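You operate a simulated robot arm through the tools that you are given. There is no shell and no other tool. Be economical: measure what you need, move in short steps, check, and stop when the job is done.

You run a simulated two-armed robot. Do the job below in one go: nothing can be reset, and whatever is moved stays where it is left.

Task
Pick up the purple cone from the top of the small table with one hand, pass it to the other hand and put it on the black bench. Fetch the small orange spool and set it on top of the wide pink roll. Take the wide white roll and leave it on the small red book. Put the yellow spool on the top of the white platform. Put the black iron block on the small cream book. Put the red ribbon roll on the top of the blue-edged board. Any order will do. Set down upright: purple cone, wide white roll.

Only the result counts: the job must be done as asked and must still hold three seconds after the hand-in. Knocking over, shifting, dropping, spilling or breaking anything else fails it.

Robot
Two 6-joint arms with two-finger grippers on one trunk, on a base that drives. Base frame: it is fixed to the floor where the robot stands at the start and does not move with it; the origin is under the middle of the robot, x ahead of it, y to its left, z up; the surface under the hand at the start is at about z = 76. Lengths are in cm, angles in rad, forces in N, time in s.
The left shoulder is at the start at [7, 14.8, 138.2], the right one opposite. With the tool pointing down near the work surface each hand reaches from about 22 to 48 cm from the robot's upright axis, wherever it stands, measured 20 degrees to its own side. Places, roughly: black bench [-80, 120, 80]; black iron block (6x6x5 cm) [-130, -270, 80]; purple cone (7x7x12 cm) [50, 0, 80]; red ribbon roll (8x8x4 cm) [10, -270, 80]; small cream book (13x9x2 cm) [-70, -270, 80]; small orange spool (3x3x2 cm) [40, 40, 80]; small red book (13x9x2 cm) [-490, 840, 90]; top of the blue-edged board (29x20 cm) [-92, 130, 82]; top of the white platform [-420, -350, 50]; wide pink roll (8x8x12 cm) [60, 0, 80]; wide white roll (8x8x12 cm) [-480, 840, 90]; yellow spool (5x5x3 cm) [-290, -340, 80]. Payload 2.69 kg a hand.
Tool frame (each hand has its own): the origin (TCP) lies between the finger pads and is the grasp point; the fingertips stand 2 cm ahead of it; z points along the fingers, y is the line along which they close. The gripper opens to 10 cm. The gripper's body begins 6.3 cm behind the TCP.
Orientation is that of the tool frame in the base frame, as a unit quaternion [x, y, z, w]. With the fingers straight down and closing along the base's y, the tool's x points along the base's -x, its y along +y and its z along -z.

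Tools
- The arms move only by the tool play_rows. It takes "left_motion", "right_motion" or both (then of equal length, played together; a hand with none holds still); each is a list that holds one entry, the list of rows, each a list of 7 numbers: the opening, from 0 (shut) to 1 (fully open), then the shift along the base's x, y, z in units of 500 mm (1.0 is 500 mm), then the turn, a rotation vector about the base's x, y, z in units of 180 degrees (1.0 is 180 degrees). In form: [[[hand, tx, ty, tz, wx, wy, wz], ...]]. A call has 1 to 20 rows; each row is the pose to reach, as a shift and turn from the pose commanded when the call began. A call with a number of a shift or a turn outside -1 to 1 is refused whole. A row lasts 0.2 s, in which the tool goes at most 5 cm and 0.15 rad; a call with a longer step from one row to the next is refused whole, and so is a gripper value outside its range. A pose out of reach is approached as far as the arm can. The call stops where the force on the tool passes 40 N (or 10 N more than at its start, if that is more) or the arm is blocked; 0.2 s more then pass. The fingers move at their own pace (about 4.5 cm/s each) and stop on an object; they squeeze with about 23 N. The grip force told is the motor's: it shows also when the fingers shut on nothing. Time passes only in rows, and 0.2 s behind the last, so rows that repeat a pose let the fingers close. The reply holds the time, the measured pose of the TCP, the force on the tool along the base axes, the opening and the grip force, in the units named above and with some noise, with the torque about the TCP (base axes, N m) and any sound that the robot's microphone picked up.
- Cameras (640 x 400 px; columns grow to the right, rows downward): "scene" is now at [6.69, 6.14, 157.51]; the picture's right is [0.96, -0.28, -0.00], its down [-0.25, -0.85, -0.47] and it looks along [0.13, 0.45, -0.88] (base axes); focal length 214 px, centre (320, 200). "left" rides on the left gripper at [7, 1.9, -9.9] in its tool frame; the picture's right is [-0.26, 0.97, 0.00], its down [-0.75, -0.20, -0.63] and it looks along [-0.61, -0.16, 0.78] (tool axes); focal length 230 px, centre (320, 200). "right" rides on the right gripper at [7, -1.9, -9.9] in its tool frame; the picture's right is [0.26, 0.97, 0.00], its down [-0.75, 0.20, -0.63] and it looks along [-0.61, 0.16, 0.78] (tool axes); focal length 230 px, centre (320, 200).
- camera(camera): a new picture of that camera. The clock stands still meanwhile.
- raise_lower(by): slides the trunk up (or, below 0, down) by that many cm; the arms and the scene camera ride with it, the base frame stays. It gives what a move gives, with no picture.
- roll_base(legs): drives the robot by 1 to 6 legs, each [ahead, turn to the left] in cm and rad, along the robot's own axes; the way and the turn of a leg run together, so that a leg with both is an arc; at most 150 cm and 3.142 rad a leg. The arms and the cameras ride along, it lands a little off, and it stops where it bumps. It gives what a move gives.
- head_to(pan, tilt): turns the head with the scene camera to pan (to the left, within 1.501 rad either way) and tilt (down, from -0.506 to 1.204), counted from straight ahead of the robot. It gives what a move gives.
- probe_pixels(camera, pixels): for up to 12 pixels [column, row] of the newest picture of that camera ("zoom" is the newest enlarged one), the place [x, y, z] in the base frame of the surface seen there, good to about 0.3 cm. The clock stands still meanwhile.
- close_up(camera, box): a new picture of the part [left, top, right, bottom] of that camera's present view, enlarged. The clock stands still meanwhile.
- finish_job(): hands the job in; it is judged then, once.

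Go step by step. Measure first, check grasps and placings, and put right what went wrong. The budget is 131 turns and 154 pictures, counting those below and the enlarged ones. Unless the task says otherwise, let go and move clear before handing in.

The tools are called after "Call:" as a command line: name --argument value ..., lists and objects as JSON in quotes. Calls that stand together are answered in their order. play_rows: Moves the arms, as the interface text tells. Its arguments: {"type":"object","properties":{"left_motion":{"type":"array","items":{"type":"array","items":{"type":"array","items":{"type":"number"}}}},"right_motion":{"type":"array","items":{"type":"array","items":{"type":"array","items":{"type":"number"}}}}},"required":[]} The other tools are called the same way: raise_lower (by) slides the trunk up or down; roll_base (legs) drives the base; head_to (pan, tilt) turns the head that bears the scene camera; camera (camera) takes a picture; probe_pixels (camera, pixels) gives the place of the surface under pixels of a picture; close_up (camera, box) takes an enlarged picture of a part of a camera's view; finish_job () hands the job in.

At the start:

```text
time_s: 0.0
left_tool_pos: [41.7, 32.38, 104.91]
left_tcp_rot: [-0.001, 1.0, 0.0, 0.001]
left_wrist_force: [-0.7, 0.1, -0.5]
left_ft_torque: [-0.01, 0.0, 0.01]
left_finger_gap: 10.02
left_grip_force: 0.0
right_tool_pos: [54.68, -3.53, 112.81]
right_tcp_rot: [0.0, 1.0, 0.0, 0.001]
right_wrist_force: [-0.4, -0.4, -0.6]
right_ft_torque: [0.02, 0.04, 0.01]
right_finger_gap: 9.98
right_grip_force: 0.2
trunk travel left (down, up): [-94.0, 0.0]
robot x, y, heading: [-0.06, -0.49, 0.002]
head pan, tilt: [1.283, 1.084]
```

scene: 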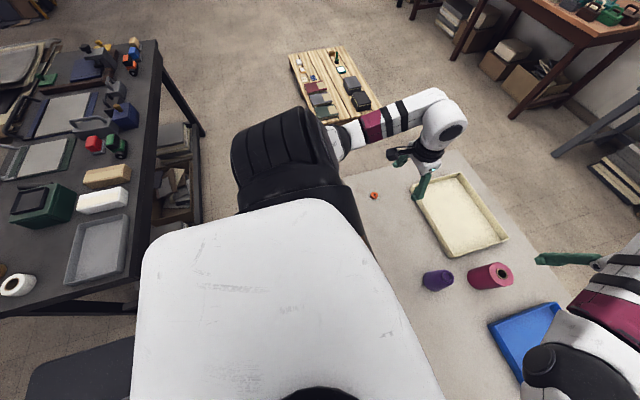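
right: 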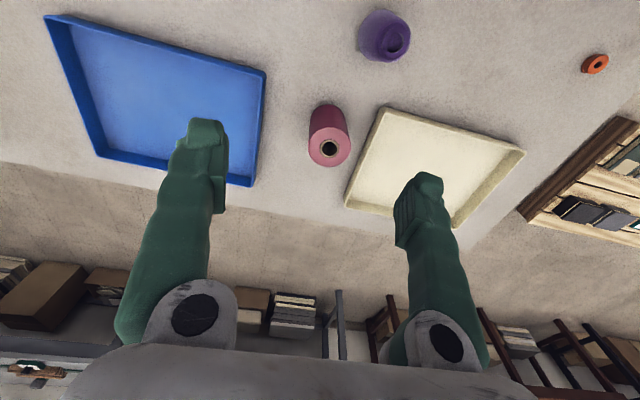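
left: 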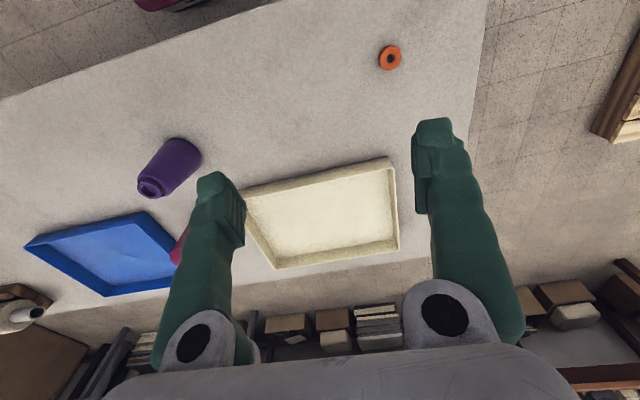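

The scene shows the orange spool near (374,195), the purple cone near (437,280) and the pink roll near (490,276). I will measure them.

Call:
probe_pixels --camera "scene" --pixels '[[374, 192], [374, 195], [432, 276], [448, 278], [425, 282], [484, 276], [505, 273], [475, 276], [400, 240], [100, 240], [45, 155], [65, 112]]'

Call:
probe_pixels --camera "right" --pixels '[[595, 64], [600, 60], [397, 40], [380, 20], [365, 40], [330, 148], [325, 115], [345, 120], [312, 125], [450, 120]]'

Call:
close_up --camera "scene" --box '[340, 170, 540, 310]'

Call:
close_up --camera "scene" --box '[0, 20, 240, 320]'

```text
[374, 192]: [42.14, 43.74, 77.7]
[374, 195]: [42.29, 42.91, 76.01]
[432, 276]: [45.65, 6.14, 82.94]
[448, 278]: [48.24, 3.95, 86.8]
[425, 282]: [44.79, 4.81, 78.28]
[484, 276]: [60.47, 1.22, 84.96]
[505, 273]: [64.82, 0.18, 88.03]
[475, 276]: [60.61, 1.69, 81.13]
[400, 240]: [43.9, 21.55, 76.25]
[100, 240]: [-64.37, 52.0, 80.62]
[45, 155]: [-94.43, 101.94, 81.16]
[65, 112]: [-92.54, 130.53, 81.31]
```

```text
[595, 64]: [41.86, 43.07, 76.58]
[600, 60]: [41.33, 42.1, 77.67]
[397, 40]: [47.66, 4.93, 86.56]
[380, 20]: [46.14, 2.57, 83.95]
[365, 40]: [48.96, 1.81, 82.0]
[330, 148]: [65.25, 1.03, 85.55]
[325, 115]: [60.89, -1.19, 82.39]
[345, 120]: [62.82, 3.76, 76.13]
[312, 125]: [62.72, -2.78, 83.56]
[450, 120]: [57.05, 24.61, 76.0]
```

```text
2.86 times, centred on (440, 240) of scene
```

zoom: 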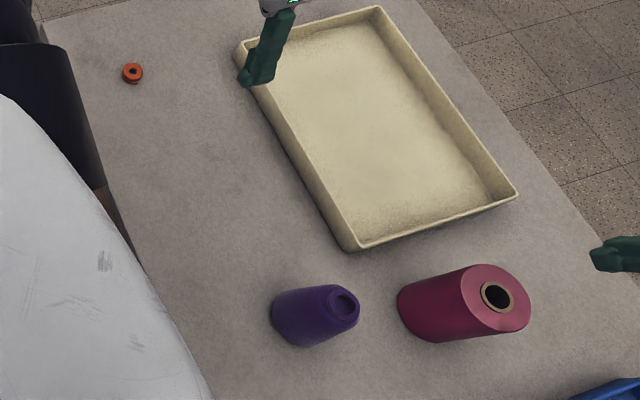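

```text
1.33 times, centred on (120, 170) of scene
```

zoom: 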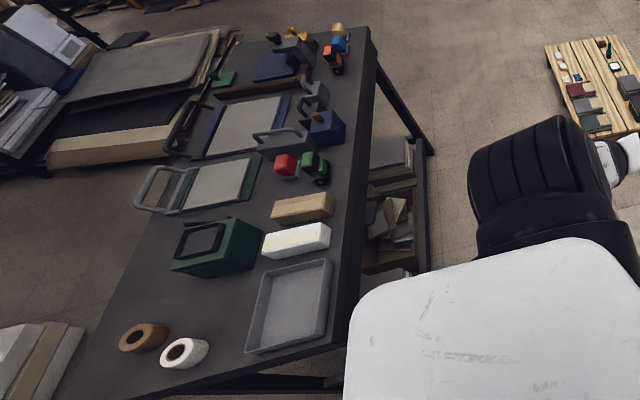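

Cone is near (47.5,4), the pink roll near (63,0) and the spool at (42,43). I'll look ahead for the table's edge and how far I can approach.

Call:
probe_pixels --camera "scene" --pixels '[[365, 250], [410, 320], [440, 390], [357, 185], [520, 320], [440, 200]]'

Call:
head_to --pan 0.0 --tilt 1.0

Call:
camera --camera "scene"

Call:
head_to --pan -1.3 --tilt 0.5

Call:
camera --camera "scene"

```text
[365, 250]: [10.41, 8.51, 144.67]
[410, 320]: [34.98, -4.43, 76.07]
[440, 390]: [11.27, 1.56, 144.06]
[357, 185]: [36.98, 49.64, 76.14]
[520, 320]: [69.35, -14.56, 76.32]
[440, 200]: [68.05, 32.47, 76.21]
```

```text
time_s: 1.4
left_tool_pos: [41.65, 32.34, 104.96]
left_tcp_rot: [-0.002, 1.0, 0.0, 0.001]
left_wrist_force: [0.4, 1.0, -0.7]
left_ft_torque: [-0.01, -0.01, 0.03]
left_finger_gap: 10.01
left_grip_force: 0.0
right_tool_pos: [54.68, -3.53, 112.71]
right_tcp_rot: [0.0, 1.0, 0.0, -0.001]
right_wrist_force: [-0.3, 0.2, -0.3]
right_ft_torque: [0.0, -0.02, -0.02]
right_finger_gap: 9.99
right_grip_force: 0.0
trunk travel left (down, up): [-94.0, 0.0]
robot x, y, heading: [-0.18, -0.24, 0.003]
head pan, tilt: [0.0, 1.0]
```

```text
148 pictures are left
```

scene: 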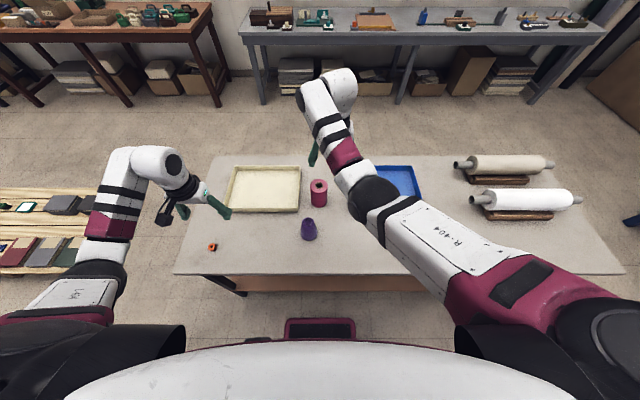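

```text
time_s: 2.9
left_tool_pos: [41.62, 32.38, 104.76]
left_tcp_rot: [-0.002, 1.0, 0.0, 0.001]
left_wrist_force: [-0.2, 0.3, -0.1]
left_ft_torque: [-0.04, -0.02, -0.02]
left_finger_gap: 10.01
left_grip_force: 0.1
right_tool_pos: [54.69, -3.63, 112.77]
right_tcp_rot: [0.0, 1.0, 0.0, 0.0]
right_wrist_force: [-0.2, -0.3, -0.7]
right_ft_torque: [0.0, -0.01, 0.01]
right_finger_gap: 9.98
right_grip_force: 0.1
trunk travel left (down, up): [-94.0, 0.0]
robot x, y, heading: [0.09, -0.14, -0.001]
head pan, tilt: [-1.3, 0.499]
```

```text
147 pictures are left
```

scene: 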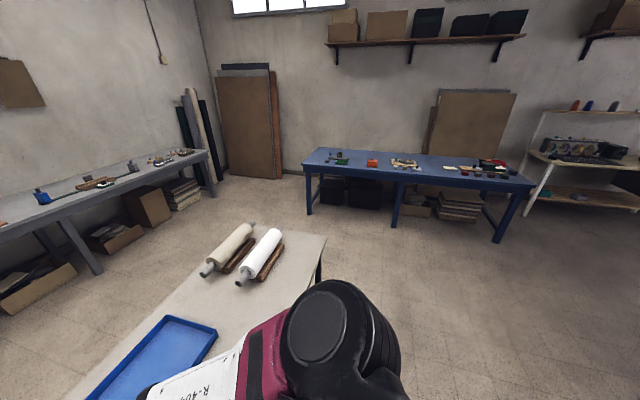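

The table's front edge and the robot's foot (maroon, near (320,328)) show in the forward view. I'll look straight ahead and down again and probe the clearance.

Call:
head_to --pan 0.0 --tilt 1.15

Call:
camera --camera "scene"

Call:
probe_pixels --camera "scene" --pixels '[[320, 300], [320, 285], [320, 250], [320, 240], [320, 230], [200, 225], [230, 260], [320, 265], [320, 180], [320, 160], [400, 230], [320, 275]]'

```text
time_s: 4.4
left_tool_pos: [41.6, 32.28, 104.98]
left_tcp_rot: [-0.002, 1.0, 0.0, 0.001]
left_wrist_force: [0.1, 0.1, -0.7]
left_ft_torque: [0.01, 0.01, 0.01]
left_finger_gap: 10.0
left_grip_force: 0.1
right_tool_pos: [54.64, -3.53, 112.84]
right_tcp_rot: [0.0, 1.0, 0.0, 0.0]
right_wrist_force: [-0.7, 0.5, 0.1]
right_ft_torque: [0.03, -0.02, 0.02]
right_finger_gap: 9.97
right_grip_force: 0.0
trunk travel left (down, up): [-94.0, 0.0]
robot x, y, heading: [0.33, 0.25, 0.0]
head pan, tilt: [0.0, 1.15]
```

```text
146 pictures are left
```

scene: 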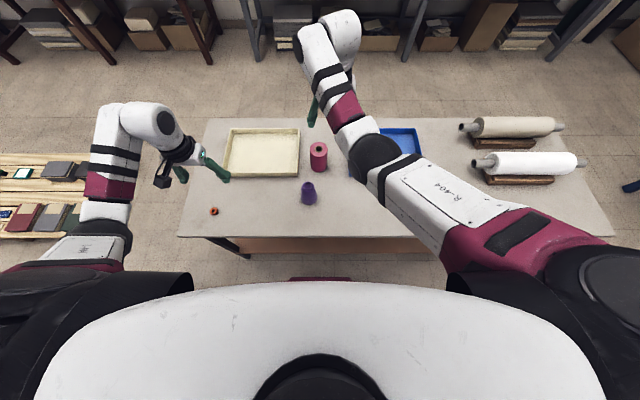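

```text
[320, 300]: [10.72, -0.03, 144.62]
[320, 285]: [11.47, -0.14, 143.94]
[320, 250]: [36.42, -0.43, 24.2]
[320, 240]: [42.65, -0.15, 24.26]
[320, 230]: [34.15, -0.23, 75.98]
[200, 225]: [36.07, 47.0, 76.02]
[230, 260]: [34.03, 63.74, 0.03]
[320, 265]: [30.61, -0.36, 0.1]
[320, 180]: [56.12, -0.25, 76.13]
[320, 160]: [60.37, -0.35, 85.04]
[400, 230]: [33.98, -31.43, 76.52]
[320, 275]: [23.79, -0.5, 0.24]
```

The table edge is near x=32 with a shelf beneath, so I'll gain reach by lowering the trunk instead of driving much. I'll lower it 15 cm, since both hands have clearance.

Call:
raise_lower --by -15

Call:
close_up --camera "left" --box '[320, 0, 480, 100]'

Call:
probe_pixels --camera "zoom" --pixels '[[320, 200], [300, 200], [340, 200], [320, 180], [320, 160], [280, 200]]'

```text
time_s: 6.1
left_tool_pos: [41.65, 32.38, 89.91]
left_tcp_rot: [-0.002, 1.0, 0.0, 0.001]
left_wrist_force: [1.0, -0.3, 0.5]
left_ft_torque: [0.01, 0.0, 0.02]
left_finger_gap: 9.99
left_grip_force: 0.0
right_tool_pos: [54.61, -3.56, 97.75]
right_tcp_rot: [0.0, 1.0, 0.0, 0.0]
right_wrist_force: [-0.3, -0.2, 1.1]
right_ft_torque: [0.01, -0.02, -0.02]
right_finger_gap: 10.01
right_grip_force: 0.2
trunk travel left (down, up): [-79.0, 15.0]
robot x, y, heading: [0.1, -0.1, 0.0]
head pan, tilt: [0.0, 1.15]
```

```text
4.00 times, centred on (400, 50) of left
```

zoom: 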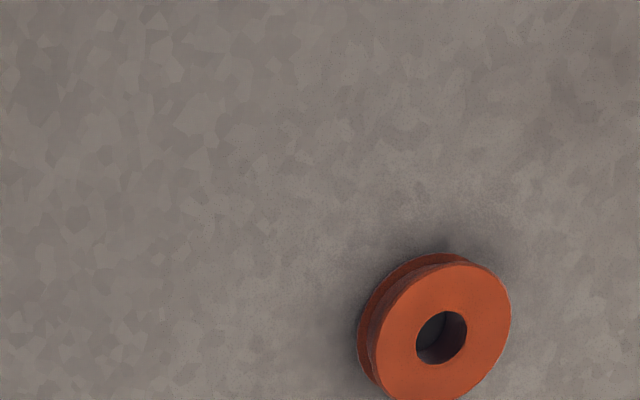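

```text
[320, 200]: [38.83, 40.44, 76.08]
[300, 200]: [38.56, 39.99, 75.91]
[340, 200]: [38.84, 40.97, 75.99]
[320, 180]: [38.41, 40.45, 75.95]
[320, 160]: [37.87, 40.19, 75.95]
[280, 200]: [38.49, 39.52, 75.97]
```

The spool now sits in the left view at about (430,82), lying flat. Probing its top ring.

Call:
probe_pixels --camera "zoom" --pixels '[[490, 330], [390, 350], [465, 280], [430, 385], [442, 335], [508, 310], [380, 370]]'

```text
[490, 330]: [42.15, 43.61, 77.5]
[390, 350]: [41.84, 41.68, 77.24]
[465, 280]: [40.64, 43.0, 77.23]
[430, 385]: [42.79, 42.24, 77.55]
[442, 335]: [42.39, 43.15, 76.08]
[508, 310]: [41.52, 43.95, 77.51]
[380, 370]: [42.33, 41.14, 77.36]
```

Spool centre ≈ (41.8,42.7), top at z 77.5. I'll bring the left hand over it, lower to tips just above the table, and close.

Call:
play_rows --left_motion '[[[0.6, 0.001, 0.07, 0, 0, 0, 0], [0.6, 0.002, 0.14, -0.02, 0, 0, 0], [0.6, 0.003, 0.206, -0.08, 0, 0, 0], [0.6, 0.003, 0.206, -0.14, 0, 0, 0], [0.6, 0.003, 0.206, -0.19, 0, 0, 0], [0.6, 0.003, 0.206, -0.215, 0, 0, 0], [0.6, 0.003, 0.206, -0.232, 0, 0, 0], [0.6, 0.003, 0.206, -0.232, 0, 0, 0]]]'

Call:
camera --camera "left"

```text
time_s: 7.9
left_tool_pos: [36.11, 35.96, 87.0]
left_tcp_rot: [-0.003, 1.0, 0.001, 0.002]
left_wrist_force: [0.2, 0.1, -0.9]
left_ft_torque: [-0.02, 0.02, -0.01]
left_finger_gap: 6.01
left_grip_force: 0.1
left hand out of reach, approached as far as the arm can: row 1, 2, 3, 4, 5, 6, 7, 8
right_tool_pos: [54.62, -3.63, 97.84]
right_tcp_rot: [0.0, 1.0, 0.0, 0.0]
right_wrist_force: [-0.7, 0.7, 0.5]
right_ft_torque: [0.02, 0.05, -0.01]
right_finger_gap: 10.0
right_grip_force: 0.2
trunk travel left (down, up): [-79.0, 15.0]
robot x, y, heading: [-0.17, -0.19, 0.005]
head pan, tilt: [0.0, 1.15]
```

```text
144 pictures are left
```

left: 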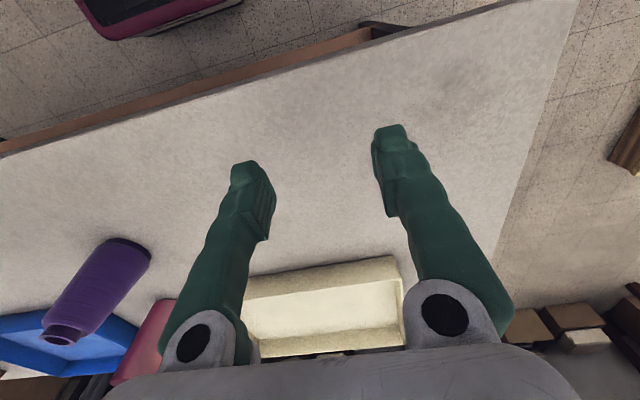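

The spool is beyond the left arm's limit from here, so I need to drive closer. I'll probe the robot's own foot (top of the left picture near (160,12)) and the table edge to know the gap.

Call:
probe_pixels --camera "left" --pixels '[[110, 38], [160, 25], [230, 5], [160, 10], [200, 95], [200, 85], [380, 25], [130, 35], [300, 55]]'

```text
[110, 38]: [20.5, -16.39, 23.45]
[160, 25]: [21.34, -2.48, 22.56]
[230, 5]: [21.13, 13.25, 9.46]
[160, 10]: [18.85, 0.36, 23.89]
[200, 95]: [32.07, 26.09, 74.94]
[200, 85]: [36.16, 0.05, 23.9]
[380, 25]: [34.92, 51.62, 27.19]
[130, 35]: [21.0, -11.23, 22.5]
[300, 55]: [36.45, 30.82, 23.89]
```

The base front is at x≈21 and the table/shelf begins at about 32–34, so I can advance about 9 cm. I'll raise the trunk again and move to stand about (9,15) facing the table.

Call:
raise_lower --by 15

Call:
roll_base --legs '[[0, 1.571], [15, 0], [0, -1.571], [8.5, 0]]'

Call:
camera --camera "left"

```text
time_s: 9.7
left_tool_pos: [36.25, 36.03, 102.09]
left_tcp_rot: [-0.003, 1.0, 0.002, 0.001]
left_wrist_force: [-0.3, 0.0, -0.1]
left_ft_torque: [-0.02, -0.01, -0.01]
left_finger_gap: 6.0
left_grip_force: 0.1
right_tool_pos: [54.72, -3.62, 112.8]
right_tcp_rot: [0.0, 1.0, 0.0, 0.0]
right_wrist_force: [0.7, -0.2, -0.7]
right_ft_torque: [0.03, 0.03, -0.01]
right_finger_gap: 10.02
right_grip_force: 0.1
trunk travel left (down, up): [-94.0, 0.0]
robot x, y, heading: [0.06, 0.11, 0.001]
head pan, tilt: [0.0, 1.15]
```

```text
time_s: 19.9
left_tool_pos: [41.68, 52.34, 102.27]
left_tcp_rot: [-0.02, 1.0, -0.001, 0.006]
left_wrist_force: [0.1, 0.2, -0.8]
left_ft_torque: [0.01, 0.05, 0.01]
left_finger_gap: 5.99
left_grip_force: 0.1
right_tool_pos: [61.93, 14.23, 112.57]
right_tcp_rot: [-0.017, 1.0, 0.005, 0.008]
right_wrist_force: [1.7, 1.0, -0.5]
right_ft_torque: [0.0, 0.11, 0.01]
right_finger_gap: 10.03
right_grip_force: 0.1
trunk travel left (down, up): [-94.0, 0.0]
robot x, y, heading: [8.92, 15.42, 0.036]
head pan, tilt: [0.0, 1.15]
stopped in leg 4: the robot was blocked; the commanded pose is now the measured one
```

```text
143 pictures are left
```

left: 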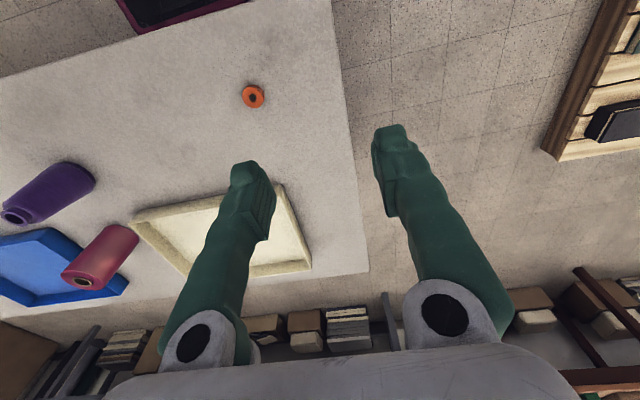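

It stopped against the table at x=8.9. I'll back off 1 cm and re-measure the objects.

Call:
roll_base --legs '[[-1.0, 0]]'

Call:
close_up --camera "left" --box '[200, 60, 312, 130]'

Call:
camera --camera "scene"

Call:
probe_pixels --camera "zoom" --pixels '[[300, 180], [320, 180], [300, 240], [340, 200], [260, 200], [300, 150], [320, 260]]'

```text
time_s: 20.6
left_tool_pos: [40.49, 52.26, 102.47]
left_tcp_rot: [-0.02, 1.0, 0.0, 0.008]
left_wrist_force: [-0.2, 0.8, -0.2]
left_ft_torque: [-0.02, 0.06, 0.02]
left_finger_gap: 6.01
left_grip_force: 0.0
right_tool_pos: [60.72, 14.11, 112.81]
right_tcp_rot: [-0.017, 1.0, 0.005, 0.01]
right_wrist_force: [0.4, 0.0, 1.6]
right_ft_torque: [0.02, 0.08, 0.0]
right_finger_gap: 10.01
right_grip_force: 0.2
trunk travel left (down, up): [-94.0, 0.0]
robot x, y, heading: [7.3, 14.87, 0.039]
head pan, tilt: [0.0, 1.15]
```

```text
5.71 times, centred on (256, 95) of left
```

zoom: 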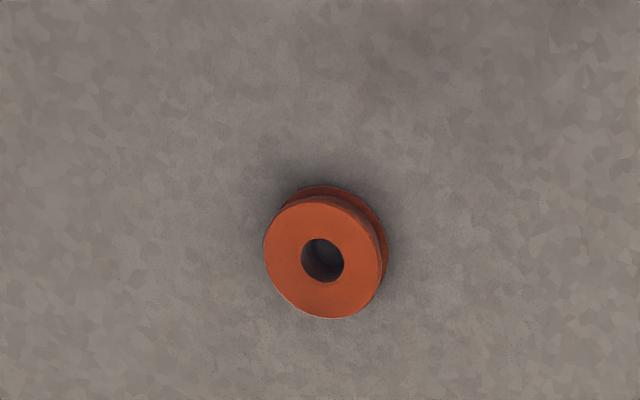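

```text
141 pictures are left
```

scene: 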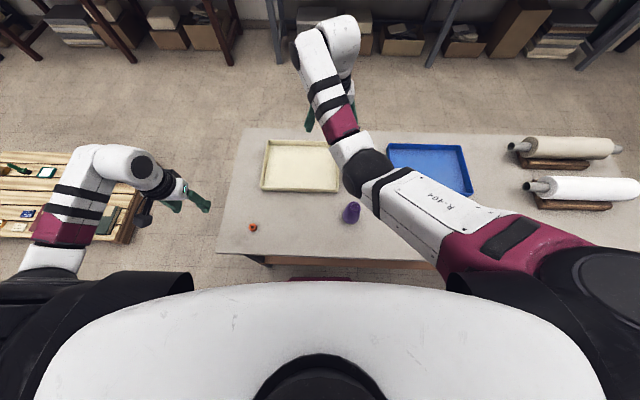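

```text
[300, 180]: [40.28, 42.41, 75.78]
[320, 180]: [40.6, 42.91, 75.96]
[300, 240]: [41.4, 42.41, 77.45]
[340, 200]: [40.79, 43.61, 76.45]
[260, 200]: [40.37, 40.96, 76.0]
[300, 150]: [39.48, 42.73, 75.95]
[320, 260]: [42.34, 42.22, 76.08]
```

The spool is unmoved near (42,42.6). Probing the ring's edge once more for its centre.

Call:
probe_pixels --camera "zoom" --pixels '[[270, 250], [375, 270], [318, 206], [328, 314], [290, 260], [355, 262]]'

```text
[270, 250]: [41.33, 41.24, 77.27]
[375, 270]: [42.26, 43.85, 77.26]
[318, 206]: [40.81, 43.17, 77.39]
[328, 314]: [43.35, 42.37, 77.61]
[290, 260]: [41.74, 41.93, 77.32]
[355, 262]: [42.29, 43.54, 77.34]
```

Centre ≈ (42.0,42.6). Moving the left hand over it and down, straight.

Call:
play_rows --left_motion '[[[0.6, 0.01, -0.065, -0.05, 0, 0, 0], [0.6, 0.02, -0.13, -0.1, 0, 0, 0], [0.6, 0.03, -0.193, -0.15, 0, 0, 0], [0.6, 0.03, -0.193, -0.24, 0, 0, 0], [0.6, 0.03, -0.193, -0.32, 0, 0, 0], [0.6, 0.03, -0.193, -0.38, 0, 0, 0], [0.6, 0.03, -0.193, -0.4, 0, 0, 0], [0.6, 0.03, -0.193, -0.4, 0, 0, 0]]]'

Call:
camera --camera "left"

```text
time_s: 22.4
left_tool_pos: [40.26, 41.24, 90.18]
left_tcp_rot: [-0.067, 0.998, 0.0, 0.011]
left_wrist_force: [0.1, -0.4, -0.3]
left_ft_torque: [0.01, 0.01, 0.04]
left_finger_gap: 5.99
left_grip_force: 0.1
left hand out of reach, approached as far as the arm can: row 3, 4, 5, 6, 7, 8
right_tool_pos: [60.21, 14.11, 113.27]
right_tcp_rot: [-0.017, 1.0, 0.006, 0.013]
right_wrist_force: [0.3, 0.5, 0.9]
right_ft_torque: [-0.04, 0.01, 0.06]
right_finger_gap: 9.99
right_grip_force: 0.0
trunk travel left (down, up): [-94.0, 0.0]
robot x, y, heading: [7.41, 14.94, 0.034]
head pan, tilt: [0.0, 1.15]
```

```text
140 pictures are left
```

left: 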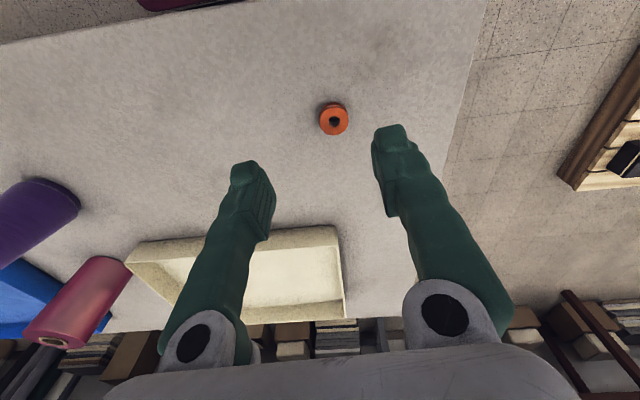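

The limit appears to be about 55 cm from the shoulder, so lowering the trunk while lifting the hand relative to it should give reach. I'll raise the hand 11 cm, then lower the trunk 20 cm.

Call:
play_rows --left_motion '[[[0.6, 0, 0, 0.08, 0, 0, 0], [0.6, 0, 0, 0.16, 0, 0, 0], [0.6, 0, 0, 0.22, 0, 0, 0], [0.6, 0, 0, 0.22, 0, 0, 0]]]' --right_motion '[[[1, 0, 0, 0.08, 0, 0, 0], [1, 0, 0, 0.1, 0, 0, 0], [1, 0, 0, 0.1, 0, 0, 0], [1, 0, 0, 0.1, 0, 0, 0]]]'

Call:
raise_lower --by -16

```text
time_s: 23.4
left_tool_pos: [40.45, 41.41, 101.35]
left_tcp_rot: [-0.067, 0.998, -0.002, 0.013]
left_wrist_force: [-0.4, -0.5, 0.4]
left_ft_torque: [0.0, -0.01, 0.01]
left_finger_gap: 6.0
left_grip_force: 0.1
right_tool_pos: [62.74, 15.36, 116.66]
right_tcp_rot: [-0.016, 1.0, 0.003, 0.012]
right_wrist_force: [-0.9, 0.6, -0.4]
right_ft_torque: [0.01, 0.02, 0.01]
right_finger_gap: 10.01
right_grip_force: 0.1
right hand out of reach, approached as far as the arm can: row 1, 2, 3, 4
trunk travel left (down, up): [-94.0, 0.0]
robot x, y, heading: [7.52, 14.86, 0.039]
head pan, tilt: [0.0, 1.15]
```

```text
time_s: 25.3
left_tool_pos: [40.38, 41.38, 85.19]
left_tcp_rot: [-0.067, 0.998, -0.001, 0.013]
left_wrist_force: [0.4, -0.2, -0.1]
left_ft_torque: [0.02, 0.01, -0.02]
left_finger_gap: 6.0
left_grip_force: 0.1
right_tool_pos: [62.74, 15.38, 100.47]
right_tcp_rot: [-0.017, 1.0, 0.005, 0.012]
right_wrist_force: [0.7, 0.1, 0.8]
right_ft_torque: [0.0, -0.03, 0.0]
right_finger_gap: 10.02
right_grip_force: 0.0
trunk travel left (down, up): [-78.0, 16.0]
robot x, y, heading: [7.35, 15.29, 0.038]
head pan, tilt: [0.0, 1.15]
```

Now the left hand is at (40.4,41.4,85.2); moving over (42,42.6) and down to 78.3.

Call:
play_rows --left_motion '[[[0.6, 0.032, 0.024, 0, 0, 0, 0], [0.6, 0.032, 0.024, -0.05, 0, 0, 0], [0.6, 0.032, 0.024, -0.1, 0, 0, 0], [0.6, 0.032, 0.024, -0.125, 0, 0, 0], [0.6, 0.032, 0.024, -0.138, 0, 0, 0], [0.6, 0.032, 0.024, -0.138, 0, 0, 0]]]'

Call:
camera --camera "left"

```text
time_s: 26.7
left_tool_pos: [41.82, 42.76, 78.34]
left_tcp_rot: [-0.067, 0.998, -0.001, 0.013]
left_wrist_force: [-0.4, -0.4, -0.7]
left_ft_torque: [0.0, -0.01, 0.03]
left_finger_gap: 6.01
left_grip_force: 0.1
right_tool_pos: [62.69, 15.47, 100.51]
right_tcp_rot: [-0.017, 1.0, 0.004, 0.013]
right_wrist_force: [-0.6, 0.0, 0.8]
right_ft_torque: [0.02, 0.01, -0.02]
right_finger_gap: 10.04
right_grip_force: 0.1
trunk travel left (down, up): [-78.0, 16.0]
robot x, y, heading: [7.61, 15.1, 0.033]
head pan, tilt: [0.0, 1.15]
```

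```text
139 pictures are left
```

left: 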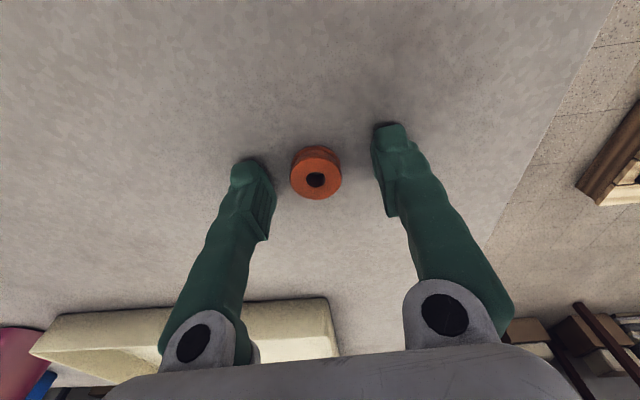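

The spool lies between the fingertips at (315,175). Closing and lifting.

Call:
play_rows --left_motion '[[[0, 0, 0, 0, 0, 0, 0], [0, 0, 0, 0, 0, 0, 0], [0, 0, 0, 0, 0, 0, 0], [0, 0, 0, 0, 0, 0, 0], [0, 0, 0, 0, 0, 0, 0], [0, 0, 0, 0.05, 0, 0, 0], [0, 0, 0, 0.13, 0, 0, 0], [0, 0, 0, 0.22, 0, 0, 0], [0, 0, 0, 0.3, 0, 0, 0], [0, 0, 0, 0.3, 0, 0, 0]]]'

Call:
camera --camera "left"

```text
time_s: 28.9
left_tool_pos: [41.12, 46.07, 91.62]
left_tcp_rot: [-0.067, 0.998, -0.002, 0.015]
left_wrist_force: [-0.1, 0.2, 0.0]
left_ft_torque: [0.0, 0.03, -0.02]
left_finger_gap: 2.77
left_grip_force: 22.9
left hand out of reach, approached as far as the arm can: row 8, 9, 10
right_tool_pos: [62.73, 15.44, 100.61]
right_tcp_rot: [-0.017, 1.0, 0.006, 0.012]
right_wrist_force: [-0.5, 0.2, -1.5]
right_ft_torque: [0.01, 0.0, 0.0]
right_finger_gap: 10.02
right_grip_force: 0.0
trunk travel left (down, up): [-78.0, 16.0]
robot x, y, heading: [7.54, 14.9, 0.037]
head pan, tilt: [0.0, 1.15]
```

```text
138 pictures are left
```

left: 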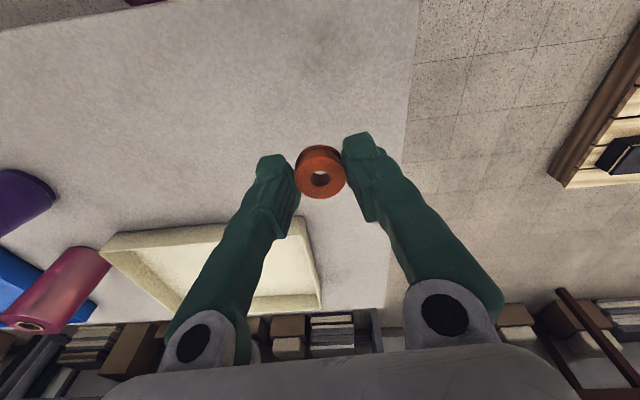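

The spool is held (gap 2.8). The mirrored right hand shows about 55 cm ahead is reachable near the middle, so I'll raise the trunk and shift to y≈-3 to place it on the pink roll with the left hand.

Call:
raise_lower --by 16

Call:
roll_base --legs '[[-6, -0.037], [0, -1.571], [18, 0], [0, 1.571], [6, 0]]'

Call:
camera --camera "scene"

Call:
camera --camera "left"

```text
time_s: 30.7
left_tool_pos: [41.14, 46.08, 107.63]
left_tcp_rot: [-0.067, 0.998, -0.003, 0.014]
left_wrist_force: [-0.7, 0.0, -0.3]
left_ft_torque: [0.01, 0.02, 0.02]
left_finger_gap: 2.74
left_grip_force: 23.1
right_tool_pos: [62.69, 15.42, 116.37]
right_tcp_rot: [-0.016, 1.0, 0.005, 0.013]
right_wrist_force: [0.1, -1.6, 0.0]
right_ft_torque: [0.0, -0.04, -0.01]
right_finger_gap: 10.01
right_grip_force: 0.1
trunk travel left (down, up): [-94.0, 0.0]
robot x, y, heading: [7.39, 15.33, 0.039]
head pan, tilt: [0.0, 1.15]
```

```text
time_s: 41.4
left_tool_pos: [42.68, 26.33, 107.61]
left_tcp_rot: [-0.041, 0.999, -0.004, 0.016]
left_wrist_force: [0.2, -1.1, 0.2]
left_ft_torque: [-0.03, 0.09, 0.02]
left_finger_gap: 2.75
left_grip_force: 23.4
right_tool_pos: [64.12, -4.57, 116.27]
right_tcp_rot: [0.012, 1.0, 0.012, 0.025]
right_wrist_force: [0.5, -0.1, -0.1]
right_ft_torque: [-0.01, 0.05, -0.04]
right_finger_gap: 10.01
right_grip_force: 0.1
trunk travel left (down, up): [-94.0, 0.0]
robot x, y, heading: [8.06, -2.96, -0.009]
head pan, tilt: [0.0, 1.15]
stopped in leg 5: the robot was blocked; the commanded pose is now the measured one
```

```text
137 pictures are left
```

scene: 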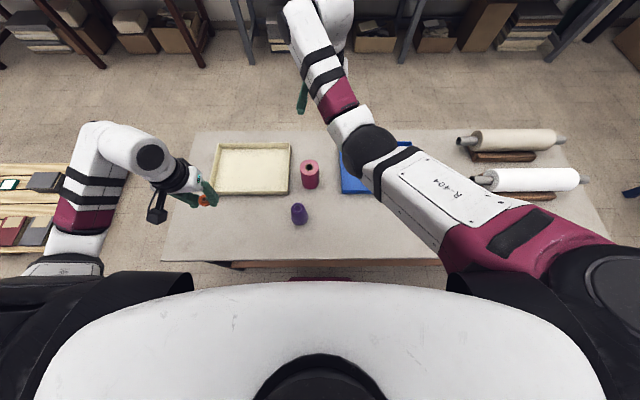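

```text
136 pictures are left
```

left: 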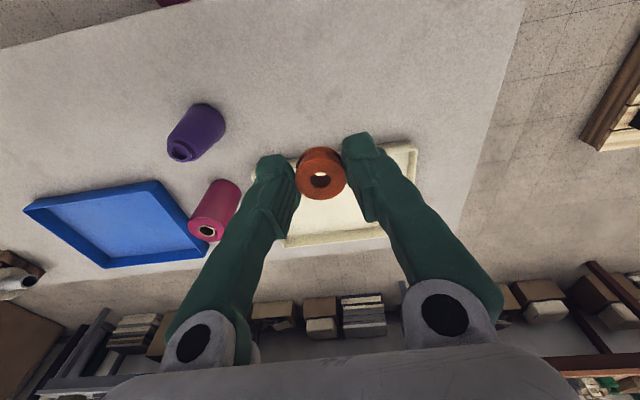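

Now I'm at (8,-3). Close-up of the pink roll's top to find the safe ring area beside its hole.

Call:
close_up --camera "scene" --box '[278, 145, 342, 235]'

Call:
probe_pixels --camera "zoom" --pixels '[[320, 90], [260, 90], [380, 90], [310, 60], [310, 140], [310, 75], [310, 98], [290, 95], [335, 95], [310, 125]]'

```text
4.44 times, centred on (310, 190) of scene
```

zoom: 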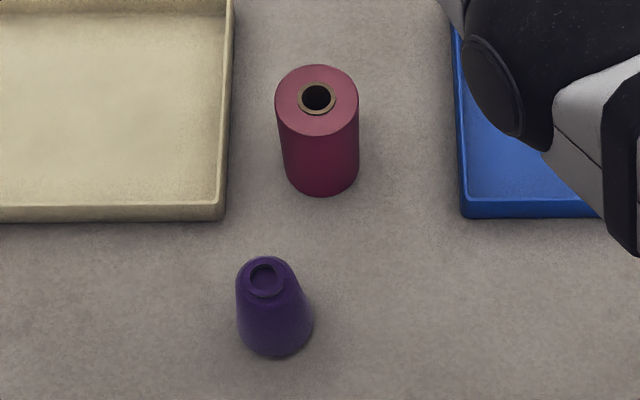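

```text
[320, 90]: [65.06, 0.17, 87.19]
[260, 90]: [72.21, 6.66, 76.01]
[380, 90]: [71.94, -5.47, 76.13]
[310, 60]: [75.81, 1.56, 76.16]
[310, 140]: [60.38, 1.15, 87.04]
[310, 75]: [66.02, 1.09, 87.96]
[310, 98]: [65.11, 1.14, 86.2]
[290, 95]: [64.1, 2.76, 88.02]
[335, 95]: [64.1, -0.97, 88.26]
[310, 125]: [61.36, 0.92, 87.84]
```

The hole is about 2.7 cm wide, about the spool's size, so I'll set the spool on the ring toward me at (61.5,0.6). First I move the right hand away and bring the left one in, high.

Call:
play_rows --left_motion '[[[0, 0, 0, 0, 0, 0, 0], [0, 0, 0, 0, 0, 0, 0], [0, 0, 0, 0, 0, 0, 0], [0, 0, 0, 0, 0, 0, 0], [0, 0.05, -0.07, 0.015, 0, 0, 0], [0, 0.1, -0.14, 0.03, 0, 0, 0], [0, 0.15, -0.21, 0.045, 0, 0, 0], [0, 0.2, -0.28, 0.06, 0, 0, 0], [0, 0.25, -0.35, 0.075, 0, 0, 0], [0, 0.3, -0.42, 0.09, 0, 0, 0], [0, 0.3, -0.426, 0.09, 0, 0, 0]]]' --right_motion '[[[1, -0.055, -0.068, 0, 0, 0, 0], [1, -0.11, -0.136, 0, 0, 0, 0], [1, -0.165, -0.204, 0, 0, 0, 0], [1, -0.22, -0.272, 0, 0, 0, 0], [1, -0.275, -0.34, 0, 0, 0, 0], [1, -0.33, -0.408, 0, 0, 0, 0], [1, -0.38, -0.468, 0, 0, 0, 0], [1, -0.38, -0.468, 0, 0, 0, 0], [1, -0.38, -0.468, 0, 0, 0, 0], [1, -0.38, -0.468, 0, 0, 0, 0], [1, -0.38, -0.468, 0, 0, 0, 0]]]'

```text
time_s: 43.8
left_tool_pos: [61.38, 7.38, 111.11]
left_tcp_rot: [-0.041, 0.999, -0.024, 0.016]
left_wrist_force: [-0.3, 0.4, -0.7]
left_ft_torque: [0.01, 0.0, 0.0]
left_finger_gap: 2.74
left_grip_force: 23.0
left hand out of reach, approached as far as the arm can: row 5, 6, 7, 8, 9, 10, 11
right_tool_pos: [52.22, -23.0, 101.38]
right_tcp_rot: [0.011, 0.999, 0.011, 0.03]
right_wrist_force: [0.8, -0.2, 0.3]
right_ft_torque: [0.01, 0.02, -0.01]
right_finger_gap: 9.99
right_grip_force: 0.1
right hand out of reach, approached as far as the arm can: row 1, 2, 3, 4, 5, 6, 7, 8, 9, 10, 11
trunk travel left (down, up): [-94.0, 0.0]
robot x, y, heading: [7.82, -3.26, -0.013]
head pan, tilt: [0.0, 1.15]
```

Left is at (61.4,7.4,111). Lower the trunk 16 cm then slide over to the roll.

Call:
raise_lower --by -15

Call:
play_rows --left_motion '[[[0, 0, -0.07, 0, 0, 0, 0], [0, 0, -0.134, -0.01, 0, 0, 0], [0, 0, -0.134, -0.05, 0, 0, 0], [0, 0, -0.134, -0.08, 0, 0, 0], [0, 0, -0.134, -0.08, 0, 0, 0]]]'

Call:
camera --camera "left"

Call:
camera --camera "scene"

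```text
time_s: 45.6
left_tool_pos: [61.33, 7.68, 96.12]
left_tcp_rot: [-0.042, 0.999, -0.024, 0.015]
left_wrist_force: [-1.0, 0.5, -1.0]
left_ft_torque: [0.0, -0.03, 0.0]
left_finger_gap: 2.76
left_grip_force: 23.2
right_tool_pos: [52.34, -22.9, 86.32]
right_tcp_rot: [0.01, 0.999, 0.011, 0.031]
right_wrist_force: [-0.8, 0.0, -0.1]
right_ft_torque: [0.01, -0.01, 0.01]
right_finger_gap: 10.0
right_grip_force: 0.0
trunk travel left (down, up): [-79.0, 15.0]
robot x, y, heading: [7.71, -3.02, -0.007]
head pan, tilt: [0.0, 1.15]
```

```text
time_s: 46.8
left_tool_pos: [64.07, 3.1, 93.57]
left_tcp_rot: [-0.04, 0.998, -0.046, 0.006]
left_wrist_force: [0.1, -0.3, -0.2]
left_ft_torque: [-0.02, 0.03, -0.01]
left_finger_gap: 2.75
left_grip_force: 23.1
left hand out of reach, approached as far as the arm can: row 1, 2, 3, 4, 5
right_tool_pos: [52.42, -22.87, 86.41]
right_tcp_rot: [0.009, 0.999, 0.011, 0.031]
right_wrist_force: [-0.6, -0.5, -0.2]
right_ft_torque: [0.03, -0.03, -0.03]
right_finger_gap: 10.0
right_grip_force: 0.1
trunk travel left (down, up): [-79.0, 15.0]
robot x, y, heading: [7.76, -3.05, -0.008]
head pan, tilt: [0.0, 1.15]
```

```text
134 pictures are left
```

left: 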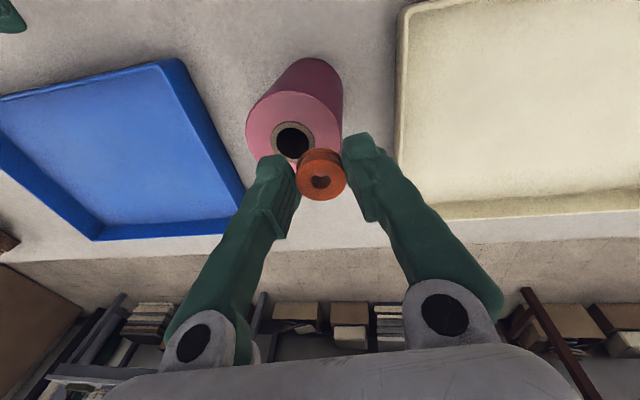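

```text
133 pictures are left
```

scene: 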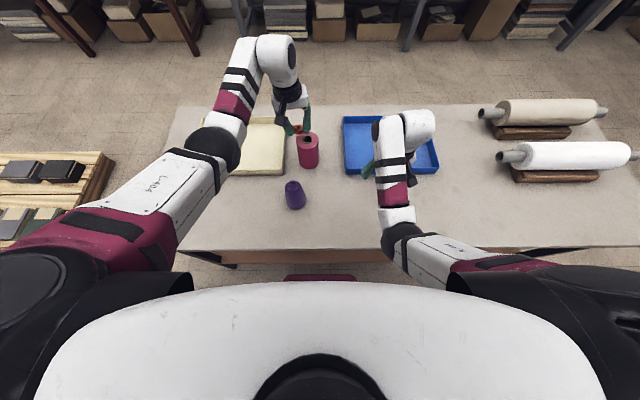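

The left hand stopped at (64.1,3.1,93.6), which already puts the spool over the roll's +y side of the ring. I'll verify the roll's top position from this view before lowering with the trunk.

Call:
probe_pixels --camera "left" --pixels '[[260, 125], [300, 98], [325, 110], [335, 140], [275, 140], [310, 125], [316, 194], [328, 194], [320, 198], [340, 185]]'

```text
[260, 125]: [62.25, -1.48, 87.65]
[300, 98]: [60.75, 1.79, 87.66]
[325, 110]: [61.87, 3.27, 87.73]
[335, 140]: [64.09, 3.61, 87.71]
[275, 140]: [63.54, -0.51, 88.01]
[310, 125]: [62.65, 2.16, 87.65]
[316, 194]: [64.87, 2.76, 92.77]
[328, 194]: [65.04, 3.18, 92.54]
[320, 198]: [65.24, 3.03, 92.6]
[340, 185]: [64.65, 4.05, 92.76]
```

Spool centre ≈ (64.0,3.0), bottom at ≈91.2; roll centre ≈ (63.9,0.6), top ≈87.9. Lowering the trunk 3.1 cm to touch down.

Call:
raise_lower --by -3.1

Call:
camera --camera "left"

```text
time_s: 47.5
left_tool_pos: [64.03, 3.15, 90.46]
left_tcp_rot: [-0.041, 0.998, -0.046, 0.006]
left_wrist_force: [-0.3, -0.9, 0.3]
left_ft_torque: [0.01, -0.03, 0.02]
left_finger_gap: 2.76
left_grip_force: 23.0
right_tool_pos: [52.42, -22.84, 83.34]
right_tcp_rot: [0.01, 0.999, 0.011, 0.03]
right_wrist_force: [-0.2, -0.5, 0.0]
right_ft_torque: [0.01, -0.02, 0.03]
right_finger_gap: 10.03
right_grip_force: 0.0
trunk travel left (down, up): [-75.9, 18.1]
robot x, y, heading: [7.84, -3.1, -0.009]
head pan, tilt: [0.0, 1.15]
```

```text
132 pictures are left
```

left: 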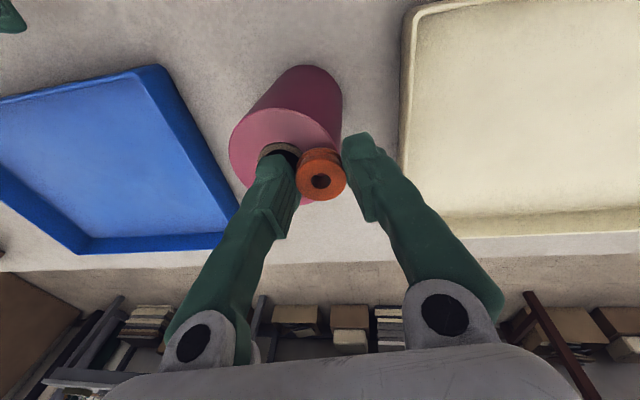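

Still no contact. Lower 0.4 cm more.

Call:
raise_lower --by -0.4

Call:
probe_pixels --camera "left" --pixels '[[320, 196], [302, 185], [340, 178], [325, 163], [300, 125], [250, 140], [338, 150]]'

```text
time_s: 48.1
left_tool_pos: [63.99, 3.02, 90.36]
left_tcp_rot: [-0.042, 0.998, -0.047, 0.007]
left_wrist_force: [0.2, 1.0, 10.4]
left_ft_torque: [0.11, -0.07, -0.02]
left_finger_gap: 2.76
left_grip_force: 23.5
right_tool_pos: [52.34, -22.87, 82.78]
right_tcp_rot: [0.009, 0.999, 0.011, 0.032]
right_wrist_force: [1.1, -1.3, -0.6]
right_ft_torque: [-0.01, -0.01, -0.02]
right_finger_gap: 10.04
right_grip_force: 0.0
trunk travel left (down, up): [-75.5, 18.5]
robot x, y, heading: [7.94, -3.03, -0.01]
head pan, tilt: [0.0, 1.15]
```

```text
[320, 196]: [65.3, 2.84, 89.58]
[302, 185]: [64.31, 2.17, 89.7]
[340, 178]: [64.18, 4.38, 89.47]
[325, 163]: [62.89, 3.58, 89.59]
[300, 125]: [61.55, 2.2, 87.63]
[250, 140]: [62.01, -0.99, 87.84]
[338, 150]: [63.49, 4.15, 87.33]
```

Contact reads 10 N up, so the spool rests on the ring. Releasing.

Call:
play_rows --left_motion '[[[0.15, 0, 0, 0, 0, 0, 0], [0.35, 0, 0, 0, 0, 0, 0], [0.5, 0, 0, 0, 0, 0, 0], [0.5, 0, 0, 0, 0, 0, 0]]]'

Call:
raise_lower --by 18.5

Call:
camera --camera "left"

```text
time_s: 49.1
left_tool_pos: [64.16, 3.12, 89.97]
left_tcp_rot: [-0.04, 0.998, -0.047, 0.003]
left_wrist_force: [-0.5, 0.3, -0.5]
left_ft_torque: [0.02, 0.03, -0.02]
left_finger_gap: 5.01
left_grip_force: 0.0
right_tool_pos: [52.41, -22.94, 82.78]
right_tcp_rot: [0.01, 0.999, 0.011, 0.031]
right_wrist_force: [0.0, 0.7, -1.1]
right_ft_torque: [0.0, 0.03, -0.02]
right_finger_gap: 9.98
right_grip_force: 0.0
trunk travel left (down, up): [-75.5, 18.5]
robot x, y, heading: [7.74, -2.95, -0.009]
head pan, tilt: [0.0, 1.15]
```

```text
time_s: 51.1
left_tool_pos: [63.99, 3.11, 108.59]
left_tcp_rot: [-0.041, 0.998, -0.047, 0.005]
left_wrist_force: [0.4, -0.3, 0.2]
left_ft_torque: [0.0, -0.01, -0.03]
left_finger_gap: 5.0
left_grip_force: 0.1
right_tool_pos: [52.44, -22.8, 101.42]
right_tcp_rot: [0.009, 0.999, 0.011, 0.031]
right_wrist_force: [-0.3, -0.2, 0.6]
right_ft_torque: [-0.01, -0.03, 0.03]
right_finger_gap: 10.0
right_grip_force: 0.0
trunk travel left (down, up): [-94.0, 0.0]
robot x, y, heading: [7.6, -3.39, -0.004]
head pan, tilt: [0.0, 1.15]
```

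```text
131 pictures are left
```

left: 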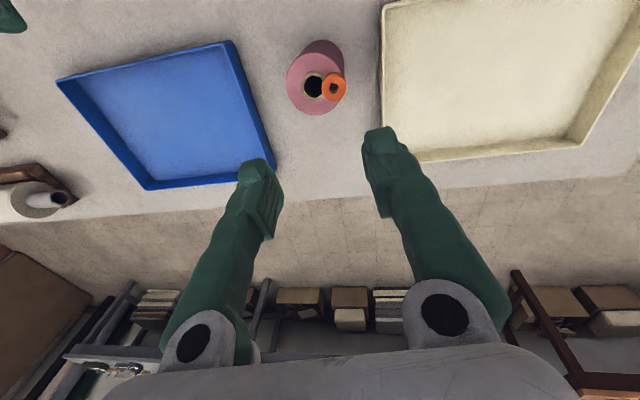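

The spool sits flat on the pink roll's ring. Next the cone: I'll reposition to about (5.5,8) so it lies straight ahead of the right arm.

Call:
roll_base --legs '[[-6, 0], [0, 1.575], [11, 0], [0, -1.571], [4, 0]]'

Call:
camera --camera "scene"

Call:
camera --camera "right"

```text
time_s: 57.1
left_tool_pos: [-4.0, 59.99, 109.0]
left_tcp_rot: [0.737, -0.674, 0.031, -0.026]
left_wrist_force: [0.6, 0.1, 0.3]
left_ft_torque: [-0.04, 0.04, -0.01]
left_finger_gap: 5.0
left_grip_force: 0.1
right_tool_pos: [22.13, 48.65, 102.76]
right_tcp_rot: [-0.693, 0.718, 0.052, 0.031]
right_wrist_force: [-0.1, 0.6, 0.6]
right_ft_torque: [-0.01, -0.03, 0.01]
right_finger_gap: 9.99
right_grip_force: 0.1
trunk travel left (down, up): [-94.0, 0.0]
robot x, y, heading: [1.8, 8.19, 1.551]
head pan, tilt: [0.0, 1.15]
stopped in leg 4: the robot was blocked; the commanded pose is now the measured one
```

```text
130 pictures are left
```

scene: 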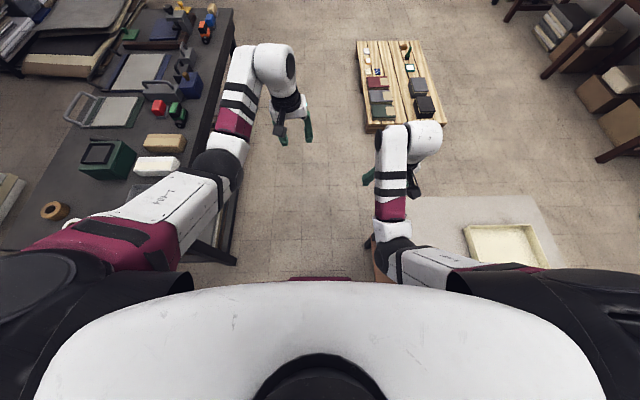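

```text
129 pictures are left
```

right: 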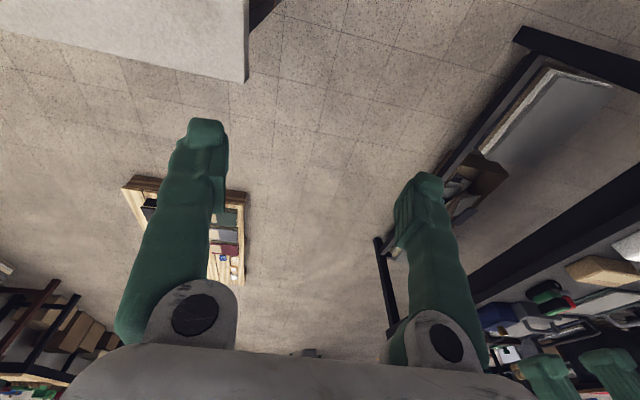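

The turn back was blocked at (1.8,8.2). I'll probe the arm elbows and surroundings to find what touches.

Call:
probe_pixels --camera "scene" --pixels '[[395, 235], [395, 258], [378, 258], [380, 230], [220, 160], [235, 165], [225, 240], [375, 275], [420, 262], [250, 250], [440, 220]]'

Call:
head_to --pan -1.2 --tilt 1.15

Call:
camera --camera "scene"

```text
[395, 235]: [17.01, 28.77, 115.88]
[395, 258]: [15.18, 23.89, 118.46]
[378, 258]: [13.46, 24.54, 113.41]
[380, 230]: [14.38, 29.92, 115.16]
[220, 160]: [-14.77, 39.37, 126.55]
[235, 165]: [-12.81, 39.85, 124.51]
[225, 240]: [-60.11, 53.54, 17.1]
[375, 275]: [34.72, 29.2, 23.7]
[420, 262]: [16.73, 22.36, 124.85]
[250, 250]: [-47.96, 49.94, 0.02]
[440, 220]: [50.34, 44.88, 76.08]
```

```text
time_s: 58.5
left_tool_pos: [-4.0, 60.87, 108.51]
left_tcp_rot: [0.738, -0.674, 0.034, -0.024]
left_wrist_force: [0.1, 1.0, -0.9]
left_ft_torque: [-0.03, -0.02, 0.01]
left_finger_gap: 4.98
left_grip_force: 0.1
right_tool_pos: [22.1, 49.74, 102.32]
right_tcp_rot: [-0.694, 0.718, 0.046, 0.027]
right_wrist_force: [0.1, 0.3, -0.3]
right_ft_torque: [-0.01, -0.01, -0.02]
right_finger_gap: 10.0
right_grip_force: 0.1
trunk travel left (down, up): [-94.0, 0.0]
robot x, y, heading: [2.03, 8.09, 1.548]
head pan, tilt: [-1.201, 1.15]
```

```text
128 pictures are left
```

scene: 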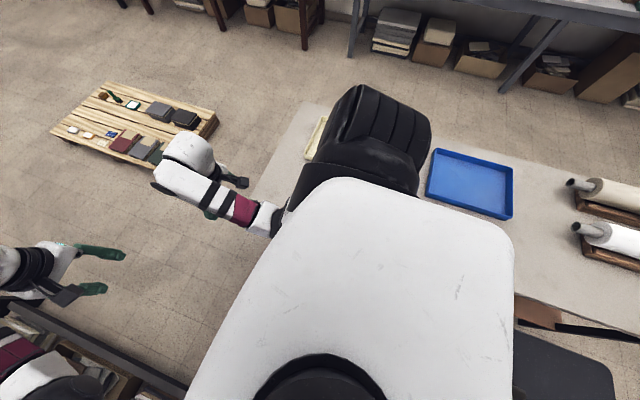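

Nothing obvious touches; the arms are at z>100. I'll try a smaller right turn.

Call:
roll_base --legs '[[-2, 0], [0, -0.4]]'

Call:
probe_pixels --camera "scene" --pixels '[[560, 345], [600, 385], [540, 390], [520, 310], [270, 215]]'

```text
time_s: 60.5
left_tool_pos: [16.67, 57.19, 108.47]
left_tcp_rot: [-0.591, 0.806, -0.038, 0.016]
left_wrist_force: [0.4, 0.0, 0.4]
left_ft_torque: [-0.01, -0.05, 0.01]
left_finger_gap: 5.01
left_grip_force: 0.1
right_tool_pos: [36.37, 36.83, 102.38]
right_tcp_rot: [-0.539, 0.84, 0.04, 0.038]
right_wrist_force: [0.0, 0.9, 0.6]
right_ft_torque: [-0.02, 0.01, -0.01]
right_finger_gap: 10.0
right_grip_force: 0.1
trunk travel left (down, up): [-94.0, 0.0]
robot x, y, heading: [2.13, 6.0, 1.156]
head pan, tilt: [-1.201, 1.15]
```

```text
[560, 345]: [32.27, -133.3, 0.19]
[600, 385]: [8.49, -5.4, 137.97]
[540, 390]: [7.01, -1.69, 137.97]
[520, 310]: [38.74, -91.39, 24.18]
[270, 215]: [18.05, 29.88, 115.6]
```

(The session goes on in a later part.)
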